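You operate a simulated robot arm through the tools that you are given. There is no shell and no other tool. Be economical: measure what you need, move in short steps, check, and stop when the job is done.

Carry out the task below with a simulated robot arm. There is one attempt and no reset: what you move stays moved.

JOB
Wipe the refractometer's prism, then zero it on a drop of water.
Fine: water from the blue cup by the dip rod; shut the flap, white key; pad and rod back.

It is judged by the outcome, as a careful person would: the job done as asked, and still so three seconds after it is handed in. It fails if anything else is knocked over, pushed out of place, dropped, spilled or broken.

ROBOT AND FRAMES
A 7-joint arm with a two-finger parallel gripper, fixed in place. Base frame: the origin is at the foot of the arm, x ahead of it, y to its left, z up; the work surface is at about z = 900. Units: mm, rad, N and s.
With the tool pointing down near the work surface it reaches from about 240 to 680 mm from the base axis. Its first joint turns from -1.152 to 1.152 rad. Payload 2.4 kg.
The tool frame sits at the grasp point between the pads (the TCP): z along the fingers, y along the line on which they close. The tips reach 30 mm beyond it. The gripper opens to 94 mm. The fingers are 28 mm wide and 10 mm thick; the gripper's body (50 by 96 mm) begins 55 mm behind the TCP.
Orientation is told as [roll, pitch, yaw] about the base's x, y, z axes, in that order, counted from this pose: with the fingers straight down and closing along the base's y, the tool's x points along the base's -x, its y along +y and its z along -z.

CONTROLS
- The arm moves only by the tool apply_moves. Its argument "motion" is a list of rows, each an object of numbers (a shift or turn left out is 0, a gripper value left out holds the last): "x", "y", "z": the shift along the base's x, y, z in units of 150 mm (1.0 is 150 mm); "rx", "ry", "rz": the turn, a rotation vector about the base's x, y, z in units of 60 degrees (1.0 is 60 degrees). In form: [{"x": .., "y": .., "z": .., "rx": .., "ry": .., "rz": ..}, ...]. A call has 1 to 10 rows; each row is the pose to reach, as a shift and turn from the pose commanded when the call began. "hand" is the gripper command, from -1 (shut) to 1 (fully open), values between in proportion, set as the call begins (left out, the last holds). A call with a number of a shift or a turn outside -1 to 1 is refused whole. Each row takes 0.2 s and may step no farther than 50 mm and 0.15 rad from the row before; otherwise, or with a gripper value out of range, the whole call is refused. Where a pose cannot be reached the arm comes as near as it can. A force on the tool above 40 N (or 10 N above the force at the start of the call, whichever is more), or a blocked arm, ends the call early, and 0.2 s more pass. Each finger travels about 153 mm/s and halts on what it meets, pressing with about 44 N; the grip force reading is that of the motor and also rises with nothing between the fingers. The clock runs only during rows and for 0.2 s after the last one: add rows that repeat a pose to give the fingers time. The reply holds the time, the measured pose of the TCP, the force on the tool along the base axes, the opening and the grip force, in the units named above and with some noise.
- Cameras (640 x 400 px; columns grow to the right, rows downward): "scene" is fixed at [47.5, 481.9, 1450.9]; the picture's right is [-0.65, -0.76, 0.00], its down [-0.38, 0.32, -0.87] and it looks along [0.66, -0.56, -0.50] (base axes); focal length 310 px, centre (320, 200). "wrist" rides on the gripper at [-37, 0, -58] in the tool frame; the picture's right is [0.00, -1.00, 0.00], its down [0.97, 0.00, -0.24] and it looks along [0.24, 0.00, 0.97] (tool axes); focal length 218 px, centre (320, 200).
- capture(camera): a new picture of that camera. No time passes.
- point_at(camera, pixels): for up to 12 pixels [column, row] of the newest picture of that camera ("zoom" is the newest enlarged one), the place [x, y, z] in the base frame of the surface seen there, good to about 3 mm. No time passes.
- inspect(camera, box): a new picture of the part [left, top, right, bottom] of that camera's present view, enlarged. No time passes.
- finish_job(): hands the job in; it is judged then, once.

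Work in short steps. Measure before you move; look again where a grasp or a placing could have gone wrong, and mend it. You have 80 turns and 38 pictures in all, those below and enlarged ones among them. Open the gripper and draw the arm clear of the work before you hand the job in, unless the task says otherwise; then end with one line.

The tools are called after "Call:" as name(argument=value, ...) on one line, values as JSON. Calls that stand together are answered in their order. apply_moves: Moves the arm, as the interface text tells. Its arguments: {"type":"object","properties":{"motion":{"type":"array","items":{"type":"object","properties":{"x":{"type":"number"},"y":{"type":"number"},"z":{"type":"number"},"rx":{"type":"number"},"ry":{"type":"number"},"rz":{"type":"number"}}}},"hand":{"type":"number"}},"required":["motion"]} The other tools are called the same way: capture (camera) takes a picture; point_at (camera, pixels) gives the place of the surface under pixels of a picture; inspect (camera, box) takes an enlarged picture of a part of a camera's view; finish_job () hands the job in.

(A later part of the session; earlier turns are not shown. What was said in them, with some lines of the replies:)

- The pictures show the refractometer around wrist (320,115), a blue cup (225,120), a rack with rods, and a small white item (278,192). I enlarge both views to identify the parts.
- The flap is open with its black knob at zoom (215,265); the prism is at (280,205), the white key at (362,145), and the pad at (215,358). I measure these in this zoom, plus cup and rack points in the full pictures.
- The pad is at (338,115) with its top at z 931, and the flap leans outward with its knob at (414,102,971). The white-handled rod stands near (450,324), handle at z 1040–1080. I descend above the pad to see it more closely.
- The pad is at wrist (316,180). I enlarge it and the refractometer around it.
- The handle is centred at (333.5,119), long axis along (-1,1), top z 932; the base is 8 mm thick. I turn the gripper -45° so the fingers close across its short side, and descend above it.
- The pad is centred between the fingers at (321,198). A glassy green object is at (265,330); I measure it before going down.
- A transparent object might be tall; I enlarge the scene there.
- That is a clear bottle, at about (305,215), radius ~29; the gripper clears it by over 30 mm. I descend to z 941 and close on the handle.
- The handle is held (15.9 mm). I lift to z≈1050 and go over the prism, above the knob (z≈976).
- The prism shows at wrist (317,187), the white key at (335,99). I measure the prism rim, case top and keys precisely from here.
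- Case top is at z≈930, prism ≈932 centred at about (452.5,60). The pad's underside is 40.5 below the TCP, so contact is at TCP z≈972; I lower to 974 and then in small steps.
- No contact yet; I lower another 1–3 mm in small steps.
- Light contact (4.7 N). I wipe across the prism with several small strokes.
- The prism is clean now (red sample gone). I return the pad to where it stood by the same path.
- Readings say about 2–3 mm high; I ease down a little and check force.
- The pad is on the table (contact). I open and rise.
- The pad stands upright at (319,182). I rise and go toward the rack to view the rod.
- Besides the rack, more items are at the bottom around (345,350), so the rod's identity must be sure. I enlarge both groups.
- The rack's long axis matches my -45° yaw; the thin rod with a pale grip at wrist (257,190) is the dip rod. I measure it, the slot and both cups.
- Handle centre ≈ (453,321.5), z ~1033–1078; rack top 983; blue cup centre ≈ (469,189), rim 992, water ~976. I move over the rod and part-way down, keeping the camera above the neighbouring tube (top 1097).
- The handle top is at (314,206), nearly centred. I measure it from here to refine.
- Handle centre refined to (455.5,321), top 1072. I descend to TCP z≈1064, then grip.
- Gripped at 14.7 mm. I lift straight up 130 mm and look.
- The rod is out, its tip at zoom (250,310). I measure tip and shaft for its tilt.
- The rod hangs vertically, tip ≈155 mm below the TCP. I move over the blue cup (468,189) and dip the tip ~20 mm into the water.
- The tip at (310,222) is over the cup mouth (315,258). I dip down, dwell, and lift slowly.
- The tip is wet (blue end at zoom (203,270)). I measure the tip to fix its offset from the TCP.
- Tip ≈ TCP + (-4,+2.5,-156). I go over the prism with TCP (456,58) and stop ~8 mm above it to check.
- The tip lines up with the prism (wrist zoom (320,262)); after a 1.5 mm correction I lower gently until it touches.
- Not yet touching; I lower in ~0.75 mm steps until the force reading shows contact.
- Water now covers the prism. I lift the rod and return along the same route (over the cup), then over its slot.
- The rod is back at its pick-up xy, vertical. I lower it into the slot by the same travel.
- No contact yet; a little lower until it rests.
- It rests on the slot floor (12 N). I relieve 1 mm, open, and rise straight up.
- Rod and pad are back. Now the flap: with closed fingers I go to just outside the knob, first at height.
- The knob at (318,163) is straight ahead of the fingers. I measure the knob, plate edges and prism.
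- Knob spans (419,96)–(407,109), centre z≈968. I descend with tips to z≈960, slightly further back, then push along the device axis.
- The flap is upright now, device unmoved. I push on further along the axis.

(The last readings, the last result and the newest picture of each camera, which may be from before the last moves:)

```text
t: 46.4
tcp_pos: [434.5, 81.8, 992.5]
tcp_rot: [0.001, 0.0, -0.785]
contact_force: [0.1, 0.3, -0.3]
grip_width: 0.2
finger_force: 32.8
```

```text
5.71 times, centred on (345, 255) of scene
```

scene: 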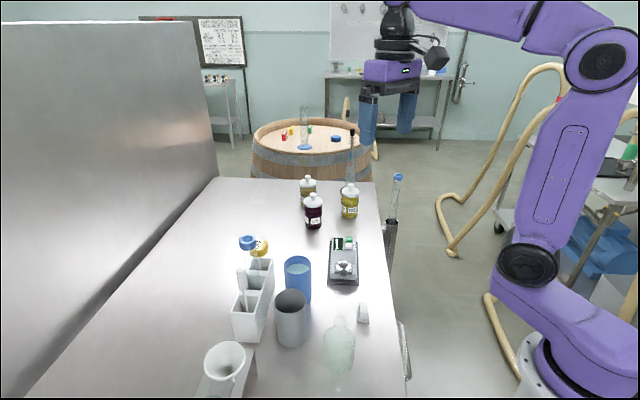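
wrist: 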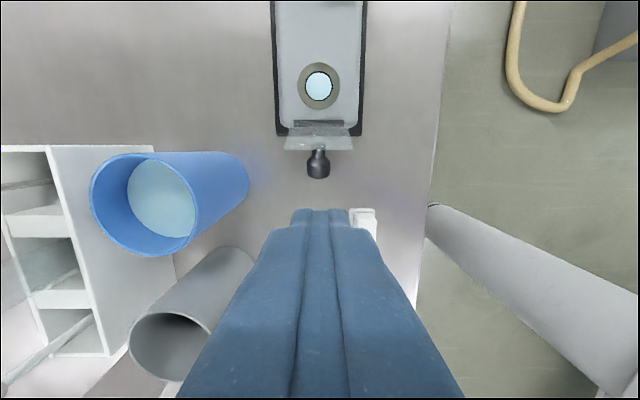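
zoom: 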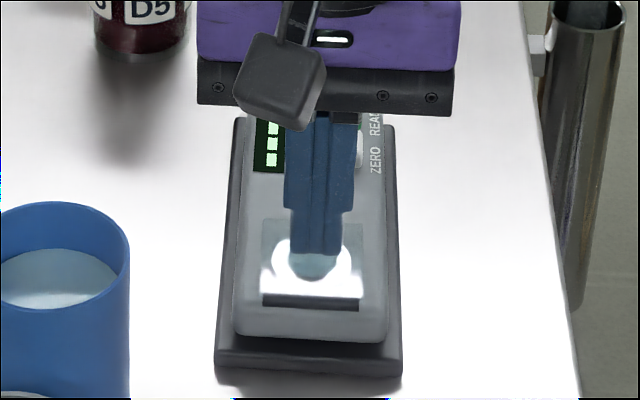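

The flap looks to have gone down over the prism. I rise, back off and look from the wrist.

Call:
apply_moves(motion=[{"z": 0.2}, {"z": 0.45}, {"z": 0.45, "x": -0.1, "y": 0.1}, {"z": 0.45, "x": -0.1, "y": 0.1}])

Call:
capture(camera="wrist")

```text
t: 47.4
tcp_pos: [418.5, 96.1, 1059.2]
tcp_rot: [0.0, 0.001, -0.785]
contact_force: [0.4, -0.9, 0.4]
grip_width: 0.0
finger_force: 33.0
```

```text
4 pictures are left
```

wrist: 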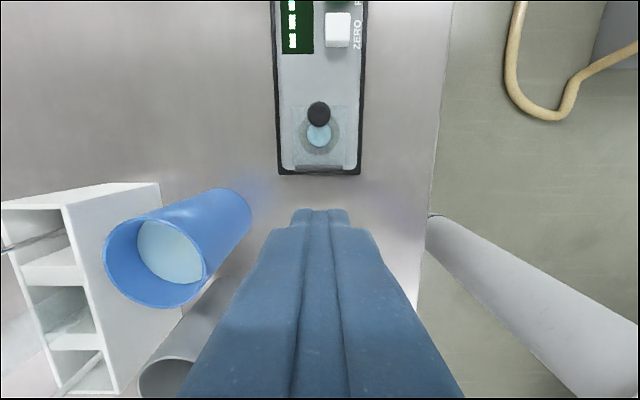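

Flap lies over the prism with the knob at (319,112). I measure knob, plate corners and the white key.

Call:
point_at(camera="wrist", pixels=[[319, 108], [319, 116], [298, 112], [341, 112], [298, 155], [343, 155], [320, 150], [338, 30], [338, 20], [338, 40], [329, 30], [347, 30]])

```text
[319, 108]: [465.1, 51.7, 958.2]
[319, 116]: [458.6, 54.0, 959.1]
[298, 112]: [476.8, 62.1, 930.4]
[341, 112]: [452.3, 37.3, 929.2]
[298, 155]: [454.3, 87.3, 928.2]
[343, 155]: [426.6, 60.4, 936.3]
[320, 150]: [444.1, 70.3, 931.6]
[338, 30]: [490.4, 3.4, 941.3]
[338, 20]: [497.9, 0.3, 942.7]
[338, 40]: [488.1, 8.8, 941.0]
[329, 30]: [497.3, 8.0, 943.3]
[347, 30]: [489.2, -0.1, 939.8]
```

The knob top is at (462,53,959). I press it gently from above to make sure the flap is shut.

Call:
apply_moves(motion=[{"x": 0.145, "y": -0.144}, {"x": 0.29, "y": -0.287}, {"x": 0.29, "y": -0.287, "z": -0.25}, {"x": 0.29, "y": -0.287, "z": -0.42}, {"x": 0.29, "y": -0.287, "z": -0.45}, {"x": 0.29, "y": -0.287, "z": -0.45}])

Call:
apply_moves(motion=[{"z": -0.007}, {"z": -0.014}, {"z": -0.014}])

```text
t: 48.8
tcp_pos: [462.9, 53.3, 992.4]
tcp_rot: [0.0, -0.001, -0.784]
contact_force: [-0.4, 0.1, -0.2]
grip_width: 0.0
finger_force: 32.6
```

```text
t: 49.6
tcp_pos: [463.4, 52.7, 989.9]
tcp_rot: [0.0, 0.0, -0.785]
contact_force: [0.4, 0.3, -0.3]
grip_width: 0.1
finger_force: 33.3
```

Call:
apply_moves(motion=[{"z": -0.006}, {"z": -0.012}, {"z": -0.018}, {"z": -0.018}])

```text
t: 50.6
tcp_pos: [464.2, 52.8, 987.2]
tcp_rot: [0.0, 0.0, -0.786]
contact_force: [0.2, 0.3, 0.8]
grip_width: 0.0
finger_force: 32.8
```

Call:
apply_moves(motion=[{"z": -0.006}, {"z": -0.012}, {"z": -0.012}])

```text
t: 51.4
tcp_pos: [464.1, 52.8, 986.4]
tcp_rot: [0.001, -0.002, -0.785]
contact_force: [-5.3, -0.4, 28.6]
grip_width: 0.0
finger_force: 33.3
```

Firm stop at 28 N: the flap is shut. I lift and go over the white key at (493,4), biased 2 mm away from the green key.

Call:
apply_moves(motion=[{"z": 0.1}, {"z": 0.2}, {"z": 0.2, "x": 0.09, "y": -0.155}, {"z": 0.2, "x": 0.183, "y": -0.313}, {"z": 0.2, "x": 0.183, "y": -0.313}])

Call:
apply_moves(motion=[{"z": -0.12}, {"z": -0.23}, {"z": -0.27}, {"z": -0.27}])

Call:
inspect(camera="scene", box=[310, 220, 380, 290])

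```text
t: 52.6
tcp_pos: [489.9, 3.5, 1017.1]
tcp_rot: [0.001, 0.0, -0.785]
contact_force: [-0.9, 0.3, 0.5]
grip_width: 0.0
finger_force: 33.3
```

```text
t: 53.6
tcp_pos: [490.0, 4.8, 976.6]
tcp_rot: [0.0, -0.001, -0.786]
contact_force: [-0.5, 0.8, 0.7]
grip_width: 0.0
finger_force: 33.4
```

```text
5.71 times, centred on (345, 255) of scene
```

zoom: 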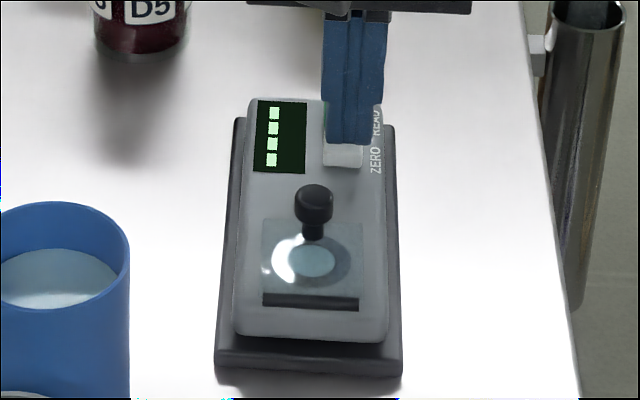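

The flap is closed and the fingertips sit over the white key, clear of the green one. I press down in small steps.

Call:
apply_moves(motion=[{"z": -0.02}, {"z": -0.03}, {"z": -0.04}, {"z": -0.04}])

```text
t: 54.6
tcp_pos: [491.2, 5.6, 970.6]
tcp_rot: [0.0, 0.0, -0.784]
contact_force: [0.4, 0.5, 0.3]
grip_width: 0.0
finger_force: 32.8
```

Call:
apply_moves(motion=[{"z": -0.01}, {"z": -0.02}, {"z": -0.02}])

```text
t: 55.4
tcp_pos: [489.6, 6.0, 966.7]
tcp_rot: [-0.002, 0.0, -0.786]
contact_force: [-0.3, -0.6, 3.2]
grip_width: 0.0
finger_force: 33.4
```

Key contact begins (3.2 N); I press about 2–3 mm more.

Call:
apply_moves(motion=[{"z": -0.007}, {"z": -0.014}, {"z": -0.02}, {"z": -0.02}])

Call:
inspect(camera="scene", box=[310, 220, 380, 290])

```text
t: 56.4
tcp_pos: [490.5, 5.9, 963.8]
tcp_rot: [0.003, 0.0, -0.784]
contact_force: [-1.5, 2.1, 13.9]
grip_width: 0.0
finger_force: 32.5
```

```text
5.71 times, centred on (345, 255) of scene
```

zoom: 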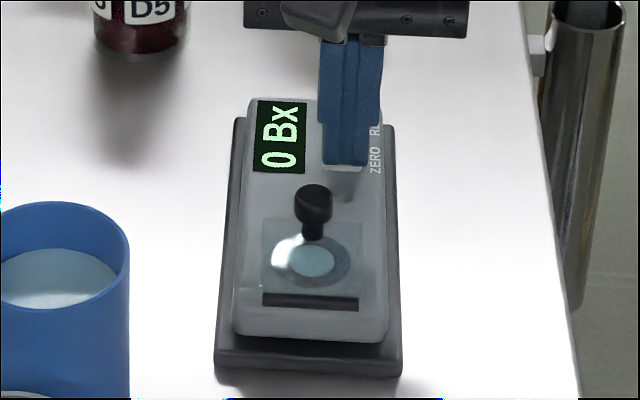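

The display reads "0 Bx": zeroed. I lift straight up, draw the arm clear and open the gripper.

Call:
apply_moves(motion=[{"z": 0.1}, {"z": 0.4}, {"z": 0.7}, {"z": 1.0}, {"z": 1.0}])

Call:
apply_moves(motion=[{"z": 0.3}, {"z": 0.6}, {"z": 0.8}, {"z": 0.8}], hand=0.5)

Call:
inspect(camera="scene", box=[190, 180, 420, 350])

```text
t: 57.6
tcp_pos: [491.0, 6.2, 1113.3]
tcp_rot: [0.0, 0.0, -0.785]
contact_force: [0.2, 0.0, 0.7]
grip_width: 0.0
finger_force: 32.9
```

```text
t: 58.6
tcp_pos: [491.7, 3.3, 1232.5]
tcp_rot: [0.0, 0.0, -0.785]
contact_force: [0.0, 0.3, -0.1]
grip_width: 70.5
finger_force: 0.0
```

```text
2.35 times, centred on (305, 265) of scene
```

zoom: 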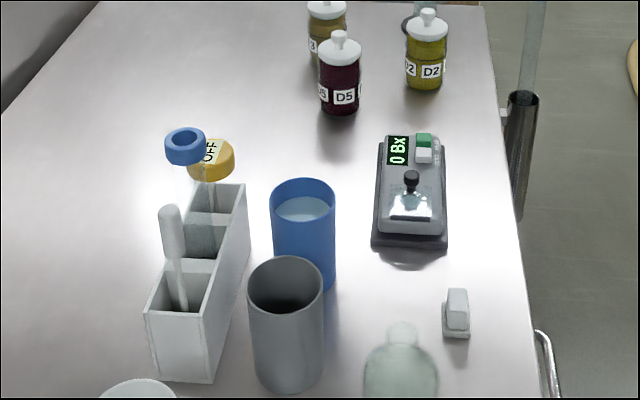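

The display still shows 0 Bx with the flap shut, and the pad and rod are in place with everything standing. I hand in.

Call:
finish_job()

```text
The job is handed in.
```

I wiped the prism, put a drop of water from the blue cup on it with the dip rod, shut the flap and pressed the white key; the display reads 0 Bx, and the pad and rod are back in their places.
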